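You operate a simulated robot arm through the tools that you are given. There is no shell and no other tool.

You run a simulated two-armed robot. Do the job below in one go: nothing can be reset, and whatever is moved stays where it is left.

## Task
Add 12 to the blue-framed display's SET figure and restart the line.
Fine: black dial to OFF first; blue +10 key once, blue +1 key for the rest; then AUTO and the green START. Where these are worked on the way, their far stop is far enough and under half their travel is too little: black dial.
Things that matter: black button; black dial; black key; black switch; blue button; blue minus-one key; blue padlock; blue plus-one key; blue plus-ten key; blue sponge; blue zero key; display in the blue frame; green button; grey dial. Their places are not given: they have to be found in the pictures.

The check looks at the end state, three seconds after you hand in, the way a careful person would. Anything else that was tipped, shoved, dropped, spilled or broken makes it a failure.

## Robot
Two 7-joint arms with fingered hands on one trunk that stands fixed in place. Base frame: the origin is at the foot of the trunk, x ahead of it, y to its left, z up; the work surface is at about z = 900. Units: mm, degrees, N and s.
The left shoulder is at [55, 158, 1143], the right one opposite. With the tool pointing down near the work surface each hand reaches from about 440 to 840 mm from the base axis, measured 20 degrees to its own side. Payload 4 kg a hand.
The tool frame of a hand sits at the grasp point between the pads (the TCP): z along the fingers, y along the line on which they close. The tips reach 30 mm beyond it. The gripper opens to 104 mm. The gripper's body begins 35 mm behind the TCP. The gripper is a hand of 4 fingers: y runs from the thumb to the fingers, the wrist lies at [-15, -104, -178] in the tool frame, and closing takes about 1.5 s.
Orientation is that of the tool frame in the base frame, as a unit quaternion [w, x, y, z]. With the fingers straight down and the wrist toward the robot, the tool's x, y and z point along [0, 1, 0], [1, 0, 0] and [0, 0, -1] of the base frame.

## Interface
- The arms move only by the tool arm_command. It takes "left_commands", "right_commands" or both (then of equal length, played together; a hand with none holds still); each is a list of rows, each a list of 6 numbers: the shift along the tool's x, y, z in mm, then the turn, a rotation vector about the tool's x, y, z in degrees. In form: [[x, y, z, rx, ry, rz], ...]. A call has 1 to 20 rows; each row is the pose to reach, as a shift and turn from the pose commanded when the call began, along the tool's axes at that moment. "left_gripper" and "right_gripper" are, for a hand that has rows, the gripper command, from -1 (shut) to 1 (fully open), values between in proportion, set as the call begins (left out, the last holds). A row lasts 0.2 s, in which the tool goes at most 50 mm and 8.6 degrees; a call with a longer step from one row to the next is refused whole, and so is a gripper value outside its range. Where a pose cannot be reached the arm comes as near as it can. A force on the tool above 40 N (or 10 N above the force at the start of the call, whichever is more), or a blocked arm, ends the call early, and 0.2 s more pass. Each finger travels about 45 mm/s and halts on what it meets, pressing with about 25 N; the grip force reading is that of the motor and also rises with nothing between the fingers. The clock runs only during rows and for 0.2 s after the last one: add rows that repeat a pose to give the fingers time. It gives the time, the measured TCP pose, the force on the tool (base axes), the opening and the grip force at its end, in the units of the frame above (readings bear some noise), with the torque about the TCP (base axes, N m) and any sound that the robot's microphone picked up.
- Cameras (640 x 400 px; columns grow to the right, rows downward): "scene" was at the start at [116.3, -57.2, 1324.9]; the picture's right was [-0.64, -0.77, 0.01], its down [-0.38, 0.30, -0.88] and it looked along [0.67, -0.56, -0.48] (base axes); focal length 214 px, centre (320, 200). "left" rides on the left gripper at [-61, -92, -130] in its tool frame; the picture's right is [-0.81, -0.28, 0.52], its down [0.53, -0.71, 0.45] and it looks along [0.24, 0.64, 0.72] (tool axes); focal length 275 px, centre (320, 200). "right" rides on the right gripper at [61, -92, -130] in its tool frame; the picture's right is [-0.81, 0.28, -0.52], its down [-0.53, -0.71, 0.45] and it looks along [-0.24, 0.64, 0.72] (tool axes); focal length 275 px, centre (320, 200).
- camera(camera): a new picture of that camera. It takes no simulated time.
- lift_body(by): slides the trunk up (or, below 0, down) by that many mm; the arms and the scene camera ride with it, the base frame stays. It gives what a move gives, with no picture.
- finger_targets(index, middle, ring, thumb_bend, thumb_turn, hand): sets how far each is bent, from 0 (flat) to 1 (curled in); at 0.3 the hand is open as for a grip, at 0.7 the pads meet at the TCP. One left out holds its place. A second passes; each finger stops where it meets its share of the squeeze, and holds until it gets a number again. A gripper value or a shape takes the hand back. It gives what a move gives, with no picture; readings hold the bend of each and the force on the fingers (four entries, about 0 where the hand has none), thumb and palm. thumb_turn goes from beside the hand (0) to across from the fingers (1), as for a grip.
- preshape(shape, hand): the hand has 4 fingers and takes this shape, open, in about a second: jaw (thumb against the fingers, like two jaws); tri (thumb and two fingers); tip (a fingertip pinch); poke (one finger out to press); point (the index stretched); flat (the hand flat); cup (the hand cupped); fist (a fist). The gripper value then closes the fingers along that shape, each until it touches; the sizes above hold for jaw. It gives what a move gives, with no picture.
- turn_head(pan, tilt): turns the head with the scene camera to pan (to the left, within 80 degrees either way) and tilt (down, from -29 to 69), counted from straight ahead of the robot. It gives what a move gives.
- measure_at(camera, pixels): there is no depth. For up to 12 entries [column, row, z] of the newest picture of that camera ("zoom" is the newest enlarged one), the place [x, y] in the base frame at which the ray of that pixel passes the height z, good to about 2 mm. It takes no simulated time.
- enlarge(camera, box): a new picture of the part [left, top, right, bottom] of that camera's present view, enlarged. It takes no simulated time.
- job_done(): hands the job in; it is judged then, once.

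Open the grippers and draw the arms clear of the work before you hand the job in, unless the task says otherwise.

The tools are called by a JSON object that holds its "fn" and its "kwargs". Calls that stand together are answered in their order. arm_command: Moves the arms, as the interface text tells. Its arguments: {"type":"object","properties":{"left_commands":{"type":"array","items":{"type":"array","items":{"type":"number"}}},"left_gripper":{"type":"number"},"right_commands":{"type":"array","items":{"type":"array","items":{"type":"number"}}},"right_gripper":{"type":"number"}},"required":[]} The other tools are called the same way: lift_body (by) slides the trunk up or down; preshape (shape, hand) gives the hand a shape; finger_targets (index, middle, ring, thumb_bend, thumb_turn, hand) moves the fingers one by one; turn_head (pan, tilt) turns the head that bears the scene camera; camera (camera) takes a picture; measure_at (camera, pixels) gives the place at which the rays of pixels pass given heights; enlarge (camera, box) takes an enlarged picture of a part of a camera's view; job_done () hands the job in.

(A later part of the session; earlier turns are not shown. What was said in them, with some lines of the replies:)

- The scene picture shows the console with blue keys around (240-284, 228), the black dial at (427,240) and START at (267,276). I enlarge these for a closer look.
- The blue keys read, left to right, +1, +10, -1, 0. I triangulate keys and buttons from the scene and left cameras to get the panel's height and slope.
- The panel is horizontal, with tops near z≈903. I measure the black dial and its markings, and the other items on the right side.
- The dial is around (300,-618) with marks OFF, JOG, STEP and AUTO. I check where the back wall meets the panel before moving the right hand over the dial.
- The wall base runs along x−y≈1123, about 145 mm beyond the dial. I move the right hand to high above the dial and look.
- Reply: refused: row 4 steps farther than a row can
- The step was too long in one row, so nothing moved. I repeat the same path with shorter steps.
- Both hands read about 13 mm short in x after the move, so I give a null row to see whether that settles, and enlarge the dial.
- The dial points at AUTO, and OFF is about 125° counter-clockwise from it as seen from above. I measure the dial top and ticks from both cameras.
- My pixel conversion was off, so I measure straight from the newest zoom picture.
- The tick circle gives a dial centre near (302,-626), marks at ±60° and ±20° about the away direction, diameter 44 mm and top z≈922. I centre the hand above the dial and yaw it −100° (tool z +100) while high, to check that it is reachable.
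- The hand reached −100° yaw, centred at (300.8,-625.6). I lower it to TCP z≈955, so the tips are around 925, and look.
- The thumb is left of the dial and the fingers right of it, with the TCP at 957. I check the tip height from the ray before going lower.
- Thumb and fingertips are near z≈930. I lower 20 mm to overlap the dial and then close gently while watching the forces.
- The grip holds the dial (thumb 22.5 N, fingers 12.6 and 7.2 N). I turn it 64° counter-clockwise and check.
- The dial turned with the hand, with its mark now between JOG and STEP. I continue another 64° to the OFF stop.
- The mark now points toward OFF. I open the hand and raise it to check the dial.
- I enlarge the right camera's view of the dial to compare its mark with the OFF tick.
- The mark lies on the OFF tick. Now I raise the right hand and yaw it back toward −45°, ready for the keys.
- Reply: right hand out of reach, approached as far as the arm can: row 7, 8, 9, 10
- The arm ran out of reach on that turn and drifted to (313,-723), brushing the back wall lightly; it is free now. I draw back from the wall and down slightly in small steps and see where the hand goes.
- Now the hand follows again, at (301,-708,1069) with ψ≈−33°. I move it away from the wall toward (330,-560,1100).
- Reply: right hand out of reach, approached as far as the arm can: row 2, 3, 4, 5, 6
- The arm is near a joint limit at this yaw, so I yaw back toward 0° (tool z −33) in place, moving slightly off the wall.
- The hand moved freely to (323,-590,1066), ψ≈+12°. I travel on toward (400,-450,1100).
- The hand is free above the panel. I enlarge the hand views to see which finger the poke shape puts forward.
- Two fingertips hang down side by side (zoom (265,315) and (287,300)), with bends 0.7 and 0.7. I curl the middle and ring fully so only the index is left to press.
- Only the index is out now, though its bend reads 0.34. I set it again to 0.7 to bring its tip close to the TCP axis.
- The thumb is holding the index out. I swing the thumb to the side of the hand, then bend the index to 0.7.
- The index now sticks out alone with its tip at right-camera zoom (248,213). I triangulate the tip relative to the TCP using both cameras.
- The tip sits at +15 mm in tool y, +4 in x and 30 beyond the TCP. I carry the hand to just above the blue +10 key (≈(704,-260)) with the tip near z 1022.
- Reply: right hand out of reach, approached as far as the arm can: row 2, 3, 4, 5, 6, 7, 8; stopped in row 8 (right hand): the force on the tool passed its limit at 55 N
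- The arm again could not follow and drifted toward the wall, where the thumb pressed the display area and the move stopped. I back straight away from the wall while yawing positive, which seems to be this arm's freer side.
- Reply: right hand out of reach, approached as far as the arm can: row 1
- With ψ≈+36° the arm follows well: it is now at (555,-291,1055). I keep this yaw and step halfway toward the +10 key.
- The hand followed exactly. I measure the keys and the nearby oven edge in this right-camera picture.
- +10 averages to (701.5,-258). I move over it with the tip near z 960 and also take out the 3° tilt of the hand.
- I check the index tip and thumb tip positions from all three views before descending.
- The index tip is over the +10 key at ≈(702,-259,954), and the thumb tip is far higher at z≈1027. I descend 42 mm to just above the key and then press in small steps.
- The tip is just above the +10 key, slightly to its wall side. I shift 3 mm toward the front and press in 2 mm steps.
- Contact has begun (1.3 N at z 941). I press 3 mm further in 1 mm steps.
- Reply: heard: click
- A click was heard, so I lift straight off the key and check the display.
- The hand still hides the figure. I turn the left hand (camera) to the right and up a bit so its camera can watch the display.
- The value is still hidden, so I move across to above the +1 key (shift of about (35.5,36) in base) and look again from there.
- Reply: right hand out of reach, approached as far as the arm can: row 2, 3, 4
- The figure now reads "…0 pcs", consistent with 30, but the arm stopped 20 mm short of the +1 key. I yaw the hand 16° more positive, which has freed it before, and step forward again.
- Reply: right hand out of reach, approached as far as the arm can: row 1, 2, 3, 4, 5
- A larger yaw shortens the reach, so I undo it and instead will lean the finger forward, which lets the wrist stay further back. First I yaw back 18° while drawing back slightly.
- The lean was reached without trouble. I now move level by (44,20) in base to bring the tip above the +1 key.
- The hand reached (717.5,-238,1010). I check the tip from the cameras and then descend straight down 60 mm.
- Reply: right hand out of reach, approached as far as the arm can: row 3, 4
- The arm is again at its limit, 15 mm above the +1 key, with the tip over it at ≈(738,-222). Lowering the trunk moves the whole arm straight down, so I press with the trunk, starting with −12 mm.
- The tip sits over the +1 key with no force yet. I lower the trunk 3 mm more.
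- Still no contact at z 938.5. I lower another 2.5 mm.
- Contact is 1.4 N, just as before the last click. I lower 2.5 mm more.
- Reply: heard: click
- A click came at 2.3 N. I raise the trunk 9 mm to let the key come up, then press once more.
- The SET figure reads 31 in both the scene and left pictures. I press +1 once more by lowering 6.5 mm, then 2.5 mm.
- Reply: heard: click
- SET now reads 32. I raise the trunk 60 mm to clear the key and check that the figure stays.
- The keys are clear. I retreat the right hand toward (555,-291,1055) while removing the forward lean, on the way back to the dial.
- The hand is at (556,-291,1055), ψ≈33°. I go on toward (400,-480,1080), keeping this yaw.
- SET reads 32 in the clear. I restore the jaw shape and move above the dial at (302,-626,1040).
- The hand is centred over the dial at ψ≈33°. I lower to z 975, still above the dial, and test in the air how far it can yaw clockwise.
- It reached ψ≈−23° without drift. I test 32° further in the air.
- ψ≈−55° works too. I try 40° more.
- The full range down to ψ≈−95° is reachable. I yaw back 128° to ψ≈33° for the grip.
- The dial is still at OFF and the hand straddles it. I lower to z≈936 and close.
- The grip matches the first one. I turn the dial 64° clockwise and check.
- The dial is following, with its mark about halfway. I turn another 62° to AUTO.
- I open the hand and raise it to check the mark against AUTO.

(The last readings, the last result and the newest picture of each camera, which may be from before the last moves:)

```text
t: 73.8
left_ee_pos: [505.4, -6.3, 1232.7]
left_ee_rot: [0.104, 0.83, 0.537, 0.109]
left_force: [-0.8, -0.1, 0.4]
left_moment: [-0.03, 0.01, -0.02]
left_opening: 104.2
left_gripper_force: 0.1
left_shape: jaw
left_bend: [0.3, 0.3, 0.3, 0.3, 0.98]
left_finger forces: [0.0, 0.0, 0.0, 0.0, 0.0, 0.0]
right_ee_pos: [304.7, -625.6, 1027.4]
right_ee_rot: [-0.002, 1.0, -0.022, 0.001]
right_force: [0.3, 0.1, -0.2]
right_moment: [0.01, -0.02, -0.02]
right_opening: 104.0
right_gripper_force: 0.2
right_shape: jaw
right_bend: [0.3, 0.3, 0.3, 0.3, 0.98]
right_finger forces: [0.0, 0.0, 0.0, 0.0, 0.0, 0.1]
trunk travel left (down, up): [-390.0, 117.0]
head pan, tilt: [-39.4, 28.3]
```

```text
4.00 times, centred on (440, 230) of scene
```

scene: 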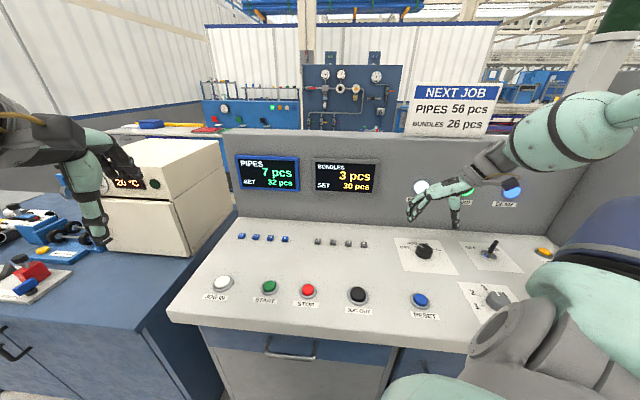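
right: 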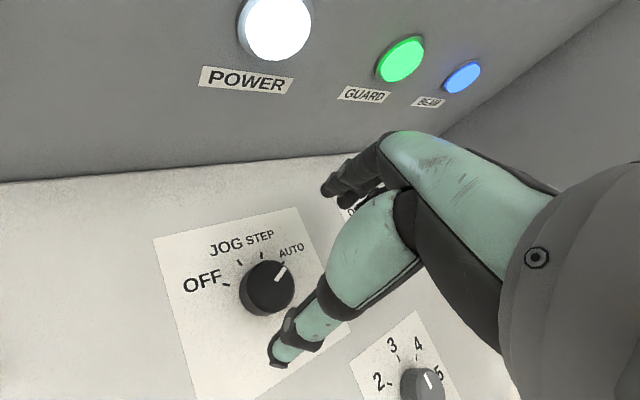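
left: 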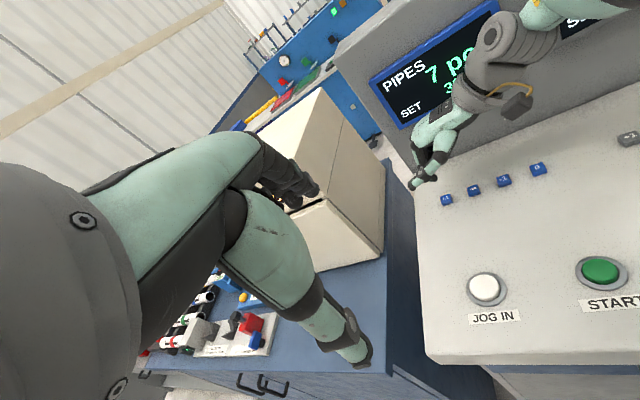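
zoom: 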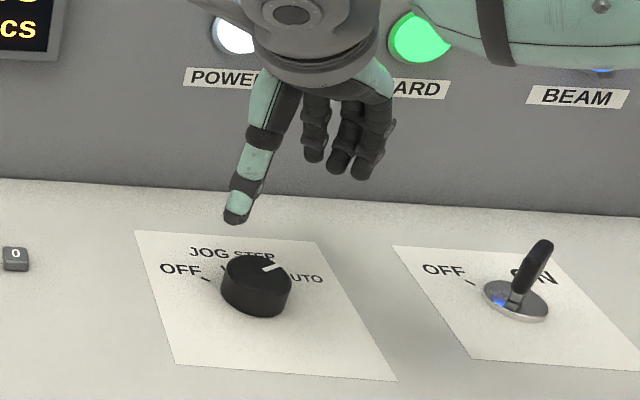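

The mark is on AUTO. START at (489,-199) suits the left hand, so I shape the left hand with only its index out: thumb aside first, then the fingers.

{"fn": "finger_targets", "kwargs": {"hand": "left", "thumb_turn": 0.0, "thumb_bend": 0.8}}

{"fn": "finger_targets", "kwargs": {"hand": "left", "index": 0.65, "middle": 1.0, "ring": 1.0}}

{"fn": "arm_command", "kwargs": {"left_commands": [[0, 0, 0, 4, 0, 0], [0, 0, 0, 8, 0, 0], [0, 0, 0, 12, 0, 0], [0, 0, 0, 16, 0, 0], [0, 0, 0, 16, 0, 0]]}}

{"fn": "camera", "kwargs": {"camera": "left"}}

{"fn": "camera", "kwargs": {"camera": "scene"}}

```text
t: 74.8
left_ee_pos: [504.5, -5.4, 1233.2]
left_ee_rot: [0.104, 0.83, 0.537, 0.108]
left_force: [0.0, 0.9, 0.0]
left_moment: [-0.02, -0.01, -0.01]
left_opening: 80.9
left_gripper_force: 0.1
left_shape: fingers
left_bend: [0.3, 0.3, 0.3, 0.8, 0.0]
left_finger forces: [0.0, 0.0, 0.0, 0.0, 0.1, 0.1]
right_ee_pos: [304.4, -627.2, 1027.3]
right_ee_rot: [-0.003, 1.0, -0.021, 0.0]
right_force: [-0.2, 0.5, -0.7]
right_moment: [0.02, -0.01, 0.02]
right_opening: 103.5
right_gripper_force: 0.0
right_shape: jaw
right_bend: [0.3, 0.3, 0.3, 0.3, 0.98]
right_finger forces: [0.1, 0.0, 0.0, 0.0, 0.1, 0.1]
trunk travel left (down, up): [-390.0, 117.0]
head pan, tilt: [-39.4, 28.3]
```

```text
t: 75.8
left_ee_pos: [504.6, -6.0, 1232.6]
left_ee_rot: [0.105, 0.83, 0.537, 0.109]
left_force: [-1.1, -0.1, 0.1]
left_moment: [0.0, 0.01, 0.02]
left_opening: 79.0
left_gripper_force: 0.1
left_shape: fingers
left_bend: [0.65, 1.0, 1.0, 0.8, 0.0]
left_finger forces: [0.0, 0.0, 0.0, 0.0, 0.0, 0.1]
right_ee_pos: [304.3, -627.1, 1027.2]
right_ee_rot: [-0.003, 1.0, -0.021, 0.001]
right_force: [-0.5, -0.5, -1.3]
right_moment: [-0.02, 0.03, 0.02]
right_opening: 103.5
right_gripper_force: 0.1
right_shape: jaw
right_bend: [0.3, 0.3, 0.3, 0.3, 0.98]
right_finger forces: [0.1, 0.0, 0.0, 0.0, 0.0, 0.1]
trunk travel left (down, up): [-390.0, 117.0]
head pan, tilt: [-39.4, 28.3]
```

```text
t: 77.0
left_ee_pos: [506.7, -6.6, 1232.5]
left_ee_rot: [-0.012, 0.836, 0.548, 0.033]
left_force: [-0.3, 0.5, 0.3]
left_moment: [0.02, 0.01, -0.03]
left_opening: 79.1
left_gripper_force: 0.0
left_shape: fingers
left_bend: [0.65, 1.0, 1.0, 0.8, 0.0]
left_finger forces: [0.0, 0.1, 0.0, 0.0, 0.0, 0.0]
right_ee_pos: [305.5, -625.8, 1025.8]
right_ee_rot: [-0.002, 1.0, -0.02, 0.001]
right_force: [-0.4, 0.5, 1.0]
right_moment: [-0.01, 0.0, 0.01]
right_opening: 103.7
right_gripper_force: 0.0
right_shape: jaw
right_bend: [0.3, 0.3, 0.3, 0.3, 0.98]
right_finger forces: [0.1, 0.0, 0.1, 0.0, 0.1, 0.0]
trunk travel left (down, up): [-390.0, 117.0]
head pan, tilt: [-39.4, 28.3]
```

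```text
taken
```

left: 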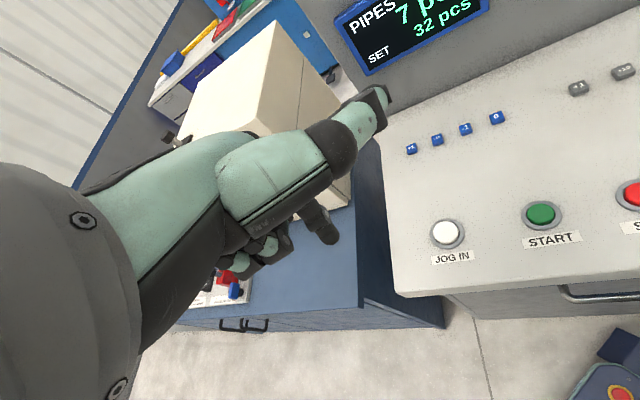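

```text
taken
```

scene: 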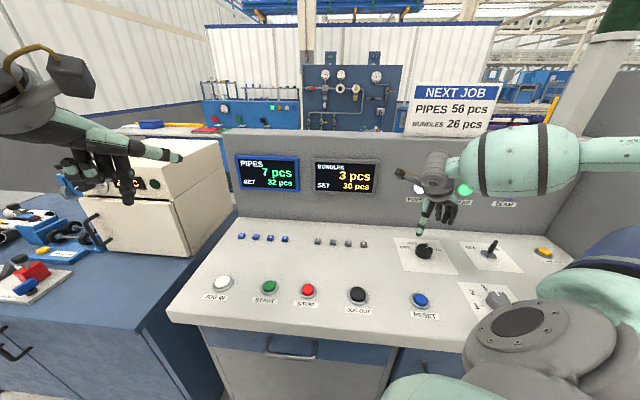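

The left index is out alone and SET still reads 32. I locate START from both pictures and carry the left hand level to above it.

{"fn": "measure_at", "kwargs": {"camera": "scene", "pixels": [[269.5, 286, 905], [308, 290, 905], [222, 282, 905]]}}

{"fn": "measure_at", "kwargs": {"camera": "left", "pixels": [[541, 213, 905], [446, 232, 905]]}}

{"fn": "arm_command", "kwargs": {"left_commands": [[-36, 9, -2.3, 0.2, -0.8, 0], [-72, 18, -4.6, 0.4, -1.6, 0], [-108, 27, -6.9, 0.6, -2.4, 0], [-144, 36, -9.2, 0.8, -3.2, 0], [-180, 44.6, -11.5, 0.9, -3.9, 0], [-180, 44.6, -11.5, 0.9, -3.9, 0]]}}

{"fn": "camera", "kwargs": {"camera": "left"}}

{"fn": "camera", "kwargs": {"camera": "scene"}}

```text
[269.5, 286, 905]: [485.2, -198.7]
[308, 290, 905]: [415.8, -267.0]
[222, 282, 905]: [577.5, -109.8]
```

```text
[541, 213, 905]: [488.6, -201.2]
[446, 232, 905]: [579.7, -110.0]
```

```text
t: 78.4
left_ee_pos: [474.6, -189.4, 1233.0]
left_ee_rot: [-0.001, 0.837, 0.547, 0.0]
left_force: [-0.1, 0.4, 0.3]
left_moment: [0.0, -0.01, 0.01]
left_opening: 79.3
left_gripper_force: 0.0
left_shape: fingers
left_bend: [0.65, 1.0, 1.0, 0.8, 0.0]
left_finger forces: [0.1, 0.1, 0.0, 0.1, 0.0, 0.0]
right_ee_pos: [305.7, -625.5, 1027.9]
right_ee_rot: [-0.001, 1.0, -0.021, 0.0]
right_force: [0.0, 0.4, 0.9]
right_moment: [0.0, 0.0, 0.02]
right_opening: 103.8
right_gripper_force: 0.0
right_shape: jaw
right_bend: [0.3, 0.3, 0.3, 0.3, 0.98]
right_finger forces: [0.0, 0.0, 0.0, 0.0, 0.1, 0.0]
trunk travel left (down, up): [-390.0, 117.0]
head pan, tilt: [-39.4, 28.3]
```

```text
taken
```

left: 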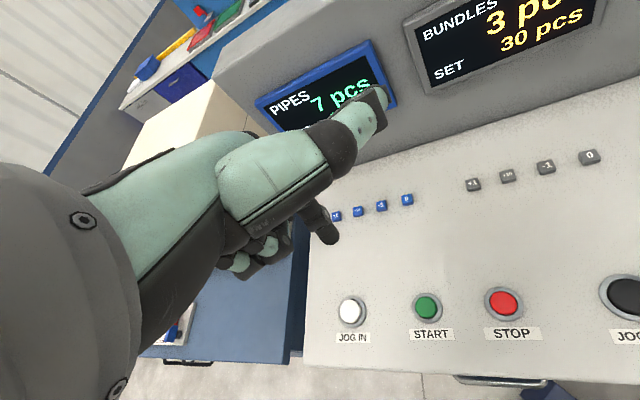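

```text
taken
```

scene: 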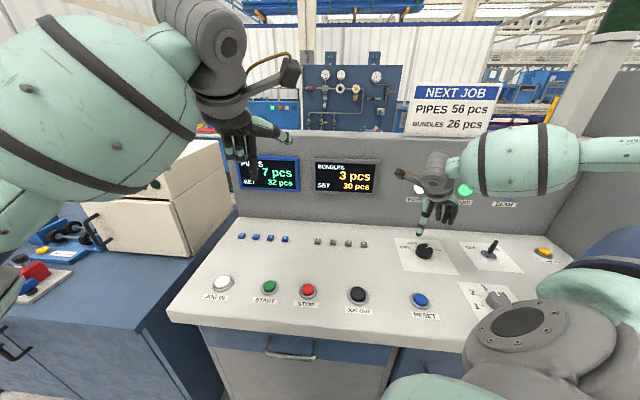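

START measures about (487,-200), and the left hand is vertical at (474.6,-189.4,1233). I lower it 200 mm and check the tip.

{"fn": "arm_command", "kwargs": {"left_commands": [[0, 0, 40, 0, 0, 0], [0, 0, 80, 0, 0, 0], [0, 0, 120, 0, 0, 0], [0, 0, 160, 0, 0, 0], [0, 0, 200, 0, 0, 0], [0, 0, 200, 0, 0, 0]]}}

{"fn": "camera", "kwargs": {"camera": "left"}}

{"fn": "camera", "kwargs": {"camera": "scene"}}

```text
t: 79.8
left_ee_pos: [476.7, -190.4, 1030.8]
left_ee_rot: [0.0, 0.837, 0.547, 0.0]
left_force: [0.0, -0.2, 0.0]
left_moment: [0.0, 0.03, 0.0]
left_opening: 79.1
left_gripper_force: 0.1
left_shape: fingers
left_bend: [0.65, 1.0, 1.0, 0.8, 0.0]
left_finger forces: [0.0, 0.0, 0.0, 0.0, 0.0, 0.0]
right_ee_pos: [303.0, -625.6, 1026.6]
right_ee_rot: [-0.003, 1.0, -0.021, 0.001]
right_force: [0.2, -0.8, 0.0]
right_moment: [0.0, -0.02, 0.01]
right_opening: 103.7
right_gripper_force: 0.0
right_shape: jaw
right_bend: [0.3, 0.3, 0.3, 0.3, 0.98]
right_finger forces: [0.0, 0.1, 0.0, 0.0, 0.0, 0.0]
trunk travel left (down, up): [-390.0, 117.0]
head pan, tilt: [-39.4, 28.3]
```

```text
taken
```

left: 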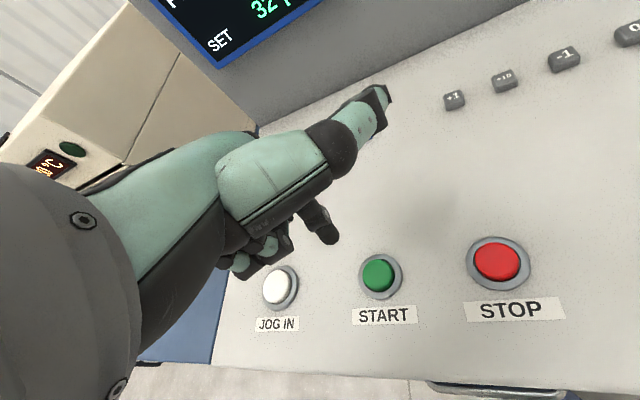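

```text
taken
```

scene: 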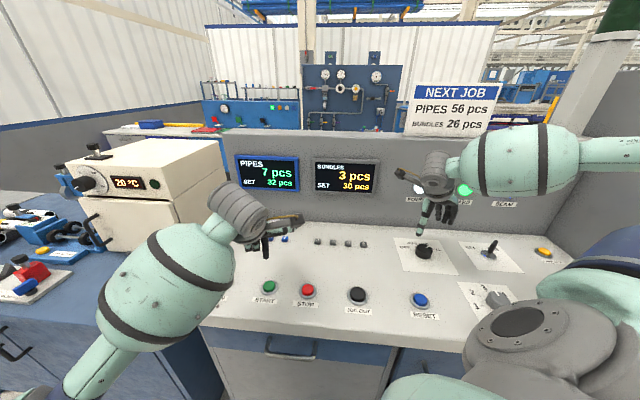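

I check the index tip from both cameras against START.

{"fn": "measure_at", "kwargs": {"camera": "left", "pixels": [[330, 241, 997], [379, 275, 905]]}}

{"fn": "enlarge", "kwargs": {"camera": "scene", "box": [210, 210, 330, 310]}}

{"fn": "measure_at", "kwargs": {"camera": "scene", "pixels": [[266, 257, 997], [269.5, 285, 905]]}}

```text
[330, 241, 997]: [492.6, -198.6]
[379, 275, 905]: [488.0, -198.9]
```

```text
4.00 times, centred on (270, 260) of scene
```

zoom: 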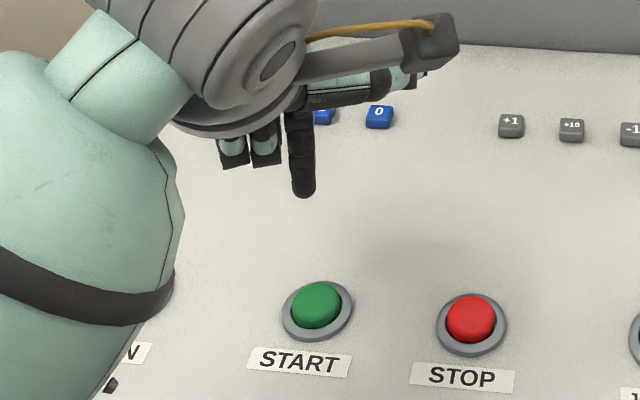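

```text
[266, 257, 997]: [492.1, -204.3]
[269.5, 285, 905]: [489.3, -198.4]
```

The tip is over START within 2 mm. I descend 75 mm, then press in small steps.

{"fn": "arm_command", "kwargs": {"left_commands": [[0, 0, 25, 0, 0, 0], [0, 0, 50, 0, 0, 0], [0, 0, 66, 0, 0, 0], [0, 0, 75, 0, 0, 0], [0, 0, 75, 0, 0, 0]]}}

{"fn": "enlarge", "kwargs": {"camera": "left", "box": [260, 180, 420, 280]}}

{"fn": "enlarge", "kwargs": {"camera": "scene", "box": [210, 210, 330, 310]}}

```text
t: 81.0
left_ee_pos: [474.6, -189.3, 956.9]
left_ee_rot: [-0.001, 0.837, 0.547, 0.0]
left_force: [0.1, -0.8, 0.1]
left_moment: [0.0, -0.05, 0.01]
left_opening: 79.2
left_gripper_force: 0.1
left_shape: fingers
left_bend: [0.65, 1.0, 1.0, 0.8, 0.0]
left_finger forces: [0.0, 0.1, 0.1, 0.1, 0.1, 0.0]
right_ee_pos: [304.2, -626.3, 1026.9]
right_ee_rot: [-0.002, 1.0, -0.021, 0.001]
right_force: [0.6, 0.3, 0.2]
right_moment: [0.02, 0.03, 0.0]
right_opening: 103.6
right_gripper_force: 0.1
right_shape: jaw
right_bend: [0.3, 0.3, 0.3, 0.3, 0.98]
right_finger forces: [0.1, 0.0, 0.0, 0.0, 0.0, 0.0]
trunk travel left (down, up): [-390.0, 117.0]
head pan, tilt: [-39.4, 28.3]
```

```text
4.00 times, centred on (340, 230) of left
```

zoom: 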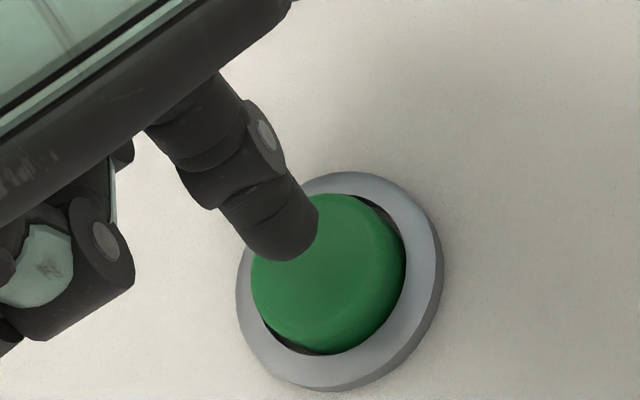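

```text
4.00 times, centred on (270, 260) of scene
```

zoom: 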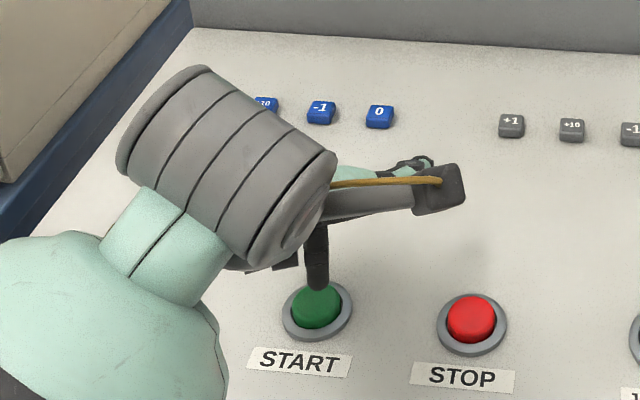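

The tip is above the green dome with no contact yet. I press down in 2 mm steps.

{"fn": "arm_command", "kwargs": {"left_commands": [[0, 0, 2, 0, 0, 0], [0, 0, 4, 0, 0, 0], [0, 0, 6, 0, 0, 0], [0, 0, 8, 0, 0, 0], [0, 0, 10, 0, 0, 0], [0, 0, 12, 0, 0, 0]]}}

{"fn": "enlarge", "kwargs": {"camera": "left", "box": [260, 180, 420, 280]}}

```text
t: 82.4
left_ee_pos: [474.9, -189.6, 945.7]
left_ee_rot: [-0.001, 0.837, 0.547, 0.0]
left_force: [-0.4, -0.2, 0.2]
left_moment: [0.0, 0.0, -0.01]
left_opening: 79.2
left_gripper_force: 0.1
left_shape: fingers
left_bend: [0.65, 1.0, 1.0, 0.8, 0.0]
left_finger forces: [0.0, 0.0, 0.0, 0.0, 0.0, 0.1]
right_ee_pos: [304.8, -625.4, 1027.1]
right_ee_rot: [-0.003, 1.0, -0.022, 0.001]
right_force: [-0.1, -0.6, 0.3]
right_moment: [-0.03, -0.02, 0.02]
right_opening: 103.4
right_gripper_force: 0.0
right_shape: jaw
right_bend: [0.3, 0.3, 0.3, 0.3, 0.98]
right_finger forces: [0.0, 0.0, 0.0, 0.0, 0.0, 0.0]
trunk travel left (down, up): [-390.0, 117.0]
head pan, tilt: [-39.4, 28.3]
```

```text
4.00 times, centred on (340, 230) of left
```

zoom: 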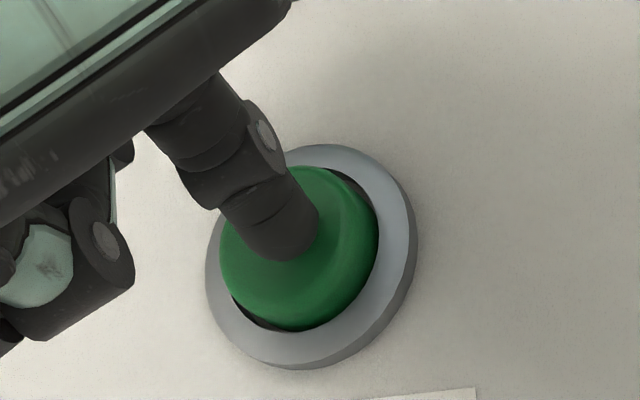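

There is no contact yet at z 945.7, and the tip is centred on the dome. I go on in 1.5 mm steps.

{"fn": "arm_command", "kwargs": {"left_commands": [[0, 0, 1.5, 0, 0, 0], [0, 0, 3, 0, 0, 0], [0, 0, 4.5, 0, 0, 0], [0, 0, 6, 0, 0, 0]]}}

```text
t: 83.4
left_ee_pos: [473.2, -188.9, 939.9]
left_ee_rot: [0.0, 0.837, 0.547, 0.0]
left_force: [1.4, 1.3, 4.8]
left_moment: [-0.01, -0.13, 0.05]
left_opening: 79.2
left_gripper_force: 2.4
left_shape: fingers
left_bend: [0.65, 1.0, 1.0, 0.8, 0.0]
left_finger forces: [4.6, 0.0, 0.0, 0.1, 0.1, 0.0]
right_ee_pos: [303.4, -625.5, 1026.2]
right_ee_rot: [-0.002, 1.0, -0.022, 0.001]
right_force: [0.2, 0.8, 0.2]
right_moment: [0.02, -0.02, -0.04]
right_opening: 103.9
right_gripper_force: 0.0
right_shape: jaw
right_bend: [0.3, 0.3, 0.3, 0.3, 0.98]
right_finger forces: [0.0, 0.0, 0.1, 0.1, 0.0, 0.1]
trunk travel left (down, up): [-390.0, 117.0]
head pan, tilt: [-39.4, 28.3]
heard: click
```

A click came at 4.8 N. I look at the display and then lift off.

{"fn": "camera", "kwargs": {"camera": "scene"}}

{"fn": "arm_command", "kwargs": {"left_commands": [[0, 0, -8, 0, 0, 0], [0, 0, -30, 0, 0, 0], [0, 0, -70, 0, 0, 0], [0, 0, -110, 0, 0, 0], [0, 0, -150, 0, 0, 0], [0, 0, -190, 0, 0, 0], [0, 0, -230, 0, 0, 0], [0, 0, -270, 0, 0, 0]]}}

{"fn": "camera", "kwargs": {"camera": "scene"}}

{"fn": "camera", "kwargs": {"camera": "left"}}

```text
taken
```

scene: 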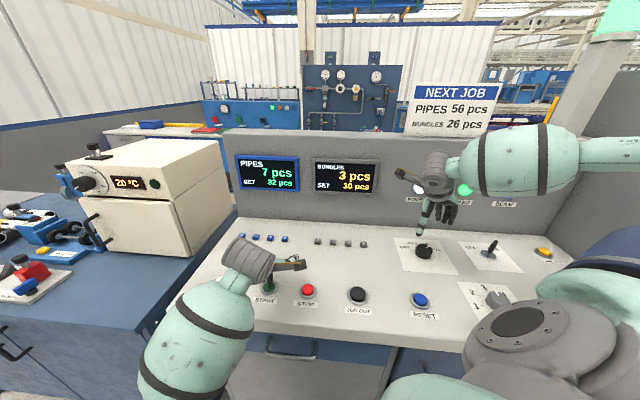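

```text
t: 85.2
left_ee_pos: [474.3, -188.4, 1211.2]
left_ee_rot: [-0.001, 0.837, 0.548, -0.001]
left_force: [0.2, -0.3, -0.5]
left_moment: [0.01, -0.01, -0.04]
left_opening: 79.5
left_gripper_force: 0.0
left_shape: fingers
left_bend: [0.65, 1.0, 1.0, 0.8, 0.0]
left_finger forces: [0.1, 0.1, 0.0, 0.0, 0.1, 0.0]
right_ee_pos: [303.5, -625.5, 1027.1]
right_ee_rot: [-0.002, 1.0, -0.022, 0.001]
right_force: [-0.2, -0.1, -0.2]
right_moment: [0.02, -0.04, 0.02]
right_opening: 103.3
right_gripper_force: 0.0
right_shape: jaw
right_bend: [0.3, 0.3, 0.3, 0.3, 0.98]
right_finger forces: [0.0, 0.0, 0.0, 0.0, 0.0, 0.1]
trunk travel left (down, up): [-390.0, 117.0]
head pan, tilt: [-39.4, 28.3]
```

```text
taken
```

scene: 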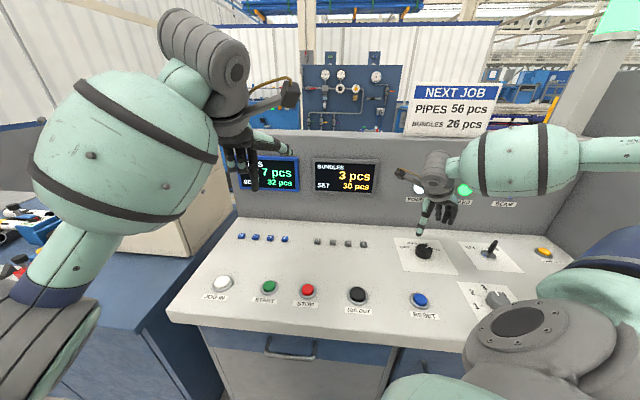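

```text
taken
```

left: 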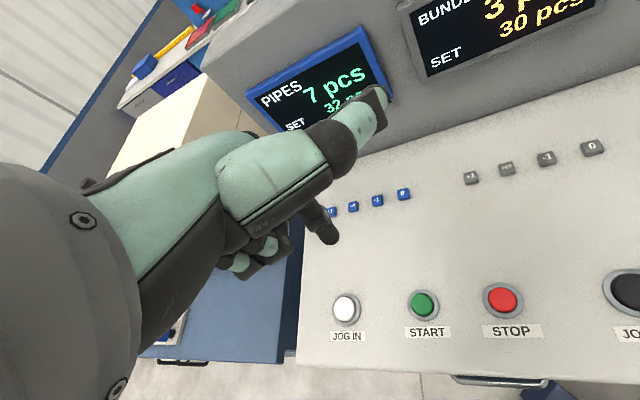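

START has sprung back and SET reads 32. I take the left hand back to its starting side and raise the right hand straight up off the dial.

{"fn": "arm_command", "kwargs": {"left_commands": [[36, -9, -4, 0, 0, 0], [72, -18, -8, 0, 0, 0], [108, -27, -12, 0, 0, 0], [144, -36, -16, 0, 0, 0], [180, -45, -20, 0, 0, 0], [180, -45, -20, 0, 0, 0]], "right_commands": [[0, 0, -20, 0, 0, 0], [0, 0, -40, 0, 0, 0], [0, 0, -60, 0, 0, 0], [0, 0, -80, 0, 0, 0], [0, 0, -100, 0, 0, 0], [0, 0, -110, 0, 0, 0]]}}

{"fn": "preshape", "kwargs": {"hand": "left", "shape": "jaw"}}

{"fn": "camera", "kwargs": {"camera": "scene"}}

```text
t: 86.6
left_ee_pos: [504.9, -5.3, 1228.4]
left_ee_rot: [-0.001, 0.837, 0.547, 0.001]
left_force: [0.2, -0.4, 0.4]
left_moment: [0.02, 0.0, -0.02]
left_opening: 79.2
left_gripper_force: 0.1
left_shape: fingers
left_bend: [0.65, 1.0, 1.0, 0.8, 0.0]
left_finger forces: [0.1, 0.0, 0.1, 0.0, 0.0, 0.0]
right_ee_pos: [302.9, -628.2, 1136.2]
right_ee_rot: [-0.003, 1.0, -0.021, 0.0]
right_force: [-0.4, -0.3, 0.1]
right_moment: [0.0, 0.01, -0.01]
right_opening: 103.8
right_gripper_force: 0.1
right_shape: jaw
right_bend: [0.3, 0.3, 0.3, 0.3, 0.98]
right_finger forces: [0.1, 0.1, 0.1, 0.0, 0.0, 0.0]
trunk travel left (down, up): [-390.0, 117.0]
head pan, tilt: [-39.4, 28.3]
```

```text
t: 87.5
left_ee_pos: [504.9, -4.3, 1228.3]
left_ee_rot: [0.0, 0.837, 0.548, -0.001]
left_force: [-0.5, 0.4, -0.5]
left_moment: [0.01, -0.03, -0.01]
left_opening: 103.8
left_gripper_force: 0.1
left_shape: jaw
left_bend: [0.3, 0.3, 0.3, 0.3, 0.97]
left_finger forces: [0.1, 0.1, 0.0, 0.0, 0.0, 0.0]
right_ee_pos: [303.5, -626.8, 1135.7]
right_ee_rot: [-0.003, 1.0, -0.02, 0.002]
right_force: [-0.1, 0.5, -0.5]
right_moment: [-0.02, -0.01, 0.01]
right_opening: 103.8
right_gripper_force: 0.1
right_shape: jaw
right_bend: [0.3, 0.3, 0.3, 0.3, 0.98]
right_finger forces: [0.0, 0.0, 0.0, 0.0, 0.0, 0.0]
trunk travel left (down, up): [-390.0, 117.0]
head pan, tilt: [-39.4, 28.3]
```

```text
taken
```

scene: 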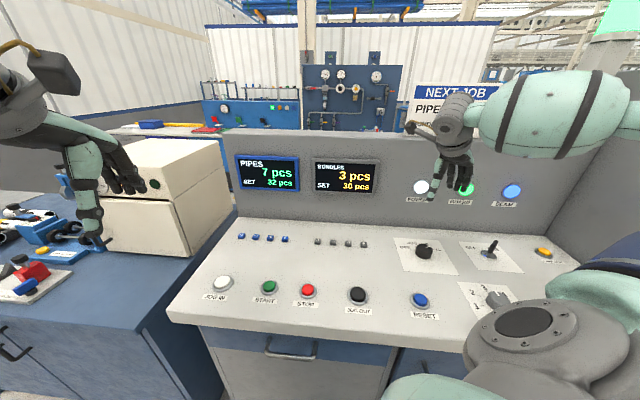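

Both hands are clear. I draw the right hand back a little from the wall and take close-ups of the final state.

{"fn": "arm_command", "kwargs": {"right_commands": [[0, -20, -5, 0, 0, 0], [0, -40, -10, 0, 0, 0], [0, -60, -15, 0, 0, 0], [0, -80, -20, 0, 0, 0], [0, -80, -20, 0, 0, 0]]}}

{"fn": "enlarge", "kwargs": {"camera": "scene", "box": [200, 140, 400, 265]}}

{"fn": "enlarge", "kwargs": {"camera": "scene", "box": [380, 210, 580, 335]}}

{"fn": "camera", "kwargs": {"camera": "right"}}

```text
t: 88.7
left_ee_pos: [505.0, -5.6, 1228.2]
left_ee_rot: [-0.001, 0.837, 0.548, 0.001]
left_force: [-1.1, 0.3, 0.7]
left_moment: [-0.03, 0.01, 0.0]
left_opening: 103.7
left_gripper_force: 0.0
left_shape: jaw
left_bend: [0.3, 0.3, 0.3, 0.3, 0.97]
left_finger forces: [0.0, 0.0, 0.0, 0.0, 0.1, 0.0]
right_ee_pos: [305.5, -548.0, 1156.1]
right_ee_rot: [-0.003, 1.0, -0.02, 0.001]
right_force: [1.3, -0.6, 0.1]
right_moment: [0.02, -0.01, 0.0]
right_opening: 103.7
right_gripper_force: 0.1
right_shape: jaw
right_bend: [0.3, 0.3, 0.3, 0.3, 0.98]
right_finger forces: [0.1, 0.1, 0.0, 0.0, 0.0, 0.1]
trunk travel left (down, up): [-390.0, 117.0]
head pan, tilt: [-39.4, 28.3]
```

```text
3.20 times, centred on (300, 202) of scene
```

zoom: 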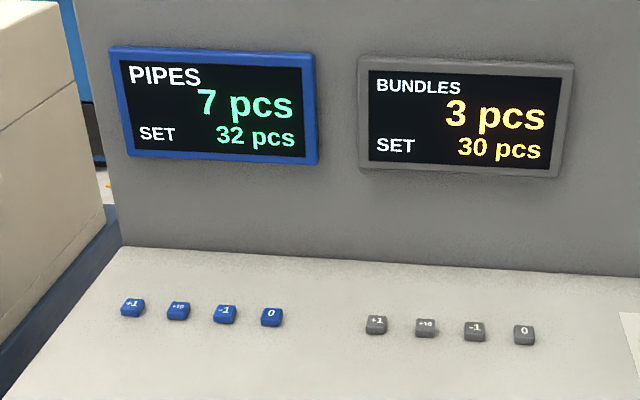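

```text
3.20 times, centred on (480, 272) of scene
```

zoom: 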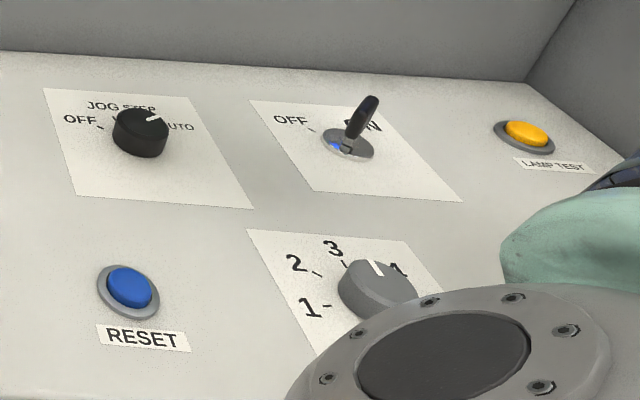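

```text
taken
```

right: 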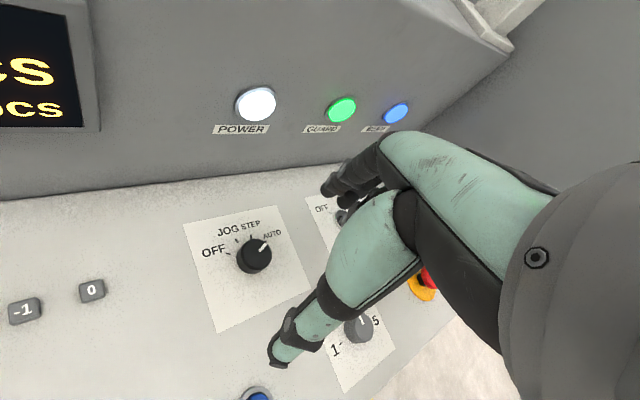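

SET reads 32, the dial is on AUTO, START was pressed with a click, and everything else is as it was. Both hands are open and clear, so I hand the job in.

{"fn": "job_done", "kwargs": {}}

```text
The job is handed in.
```

I set the blue-framed display's SET figure from 20 to 32 and pressed START, and the job is handed in. I didn't get to see the check's result.

- **Black dial:** I turned it to OFF first, and the picture showed its mark on the OFF tick. After the keys I turned it back to AUTO.
- **Blue keys:** I pressed +10 once and +1 twice, with one click for each. In the last picture SET reads 32, and the grey-framed display still reads 30.
- **START:** I pressed it with the left hand and heard a click. No light or figure on the panel showed that the line is running, so the click is the only sign it took.

On the way, the right arm ran out of reach twice and touched something. A finger brushed the back wall at about 13 N. Later, near the blue display, a move stopped by itself when the force reached 55 N. I saw no damage or shifted parts in the final pictures. The displays, the black switch and the grey dial look as they did at the start.

Both hands are open and clear of the panel. The trunk is about 40 mm higher than where it started.
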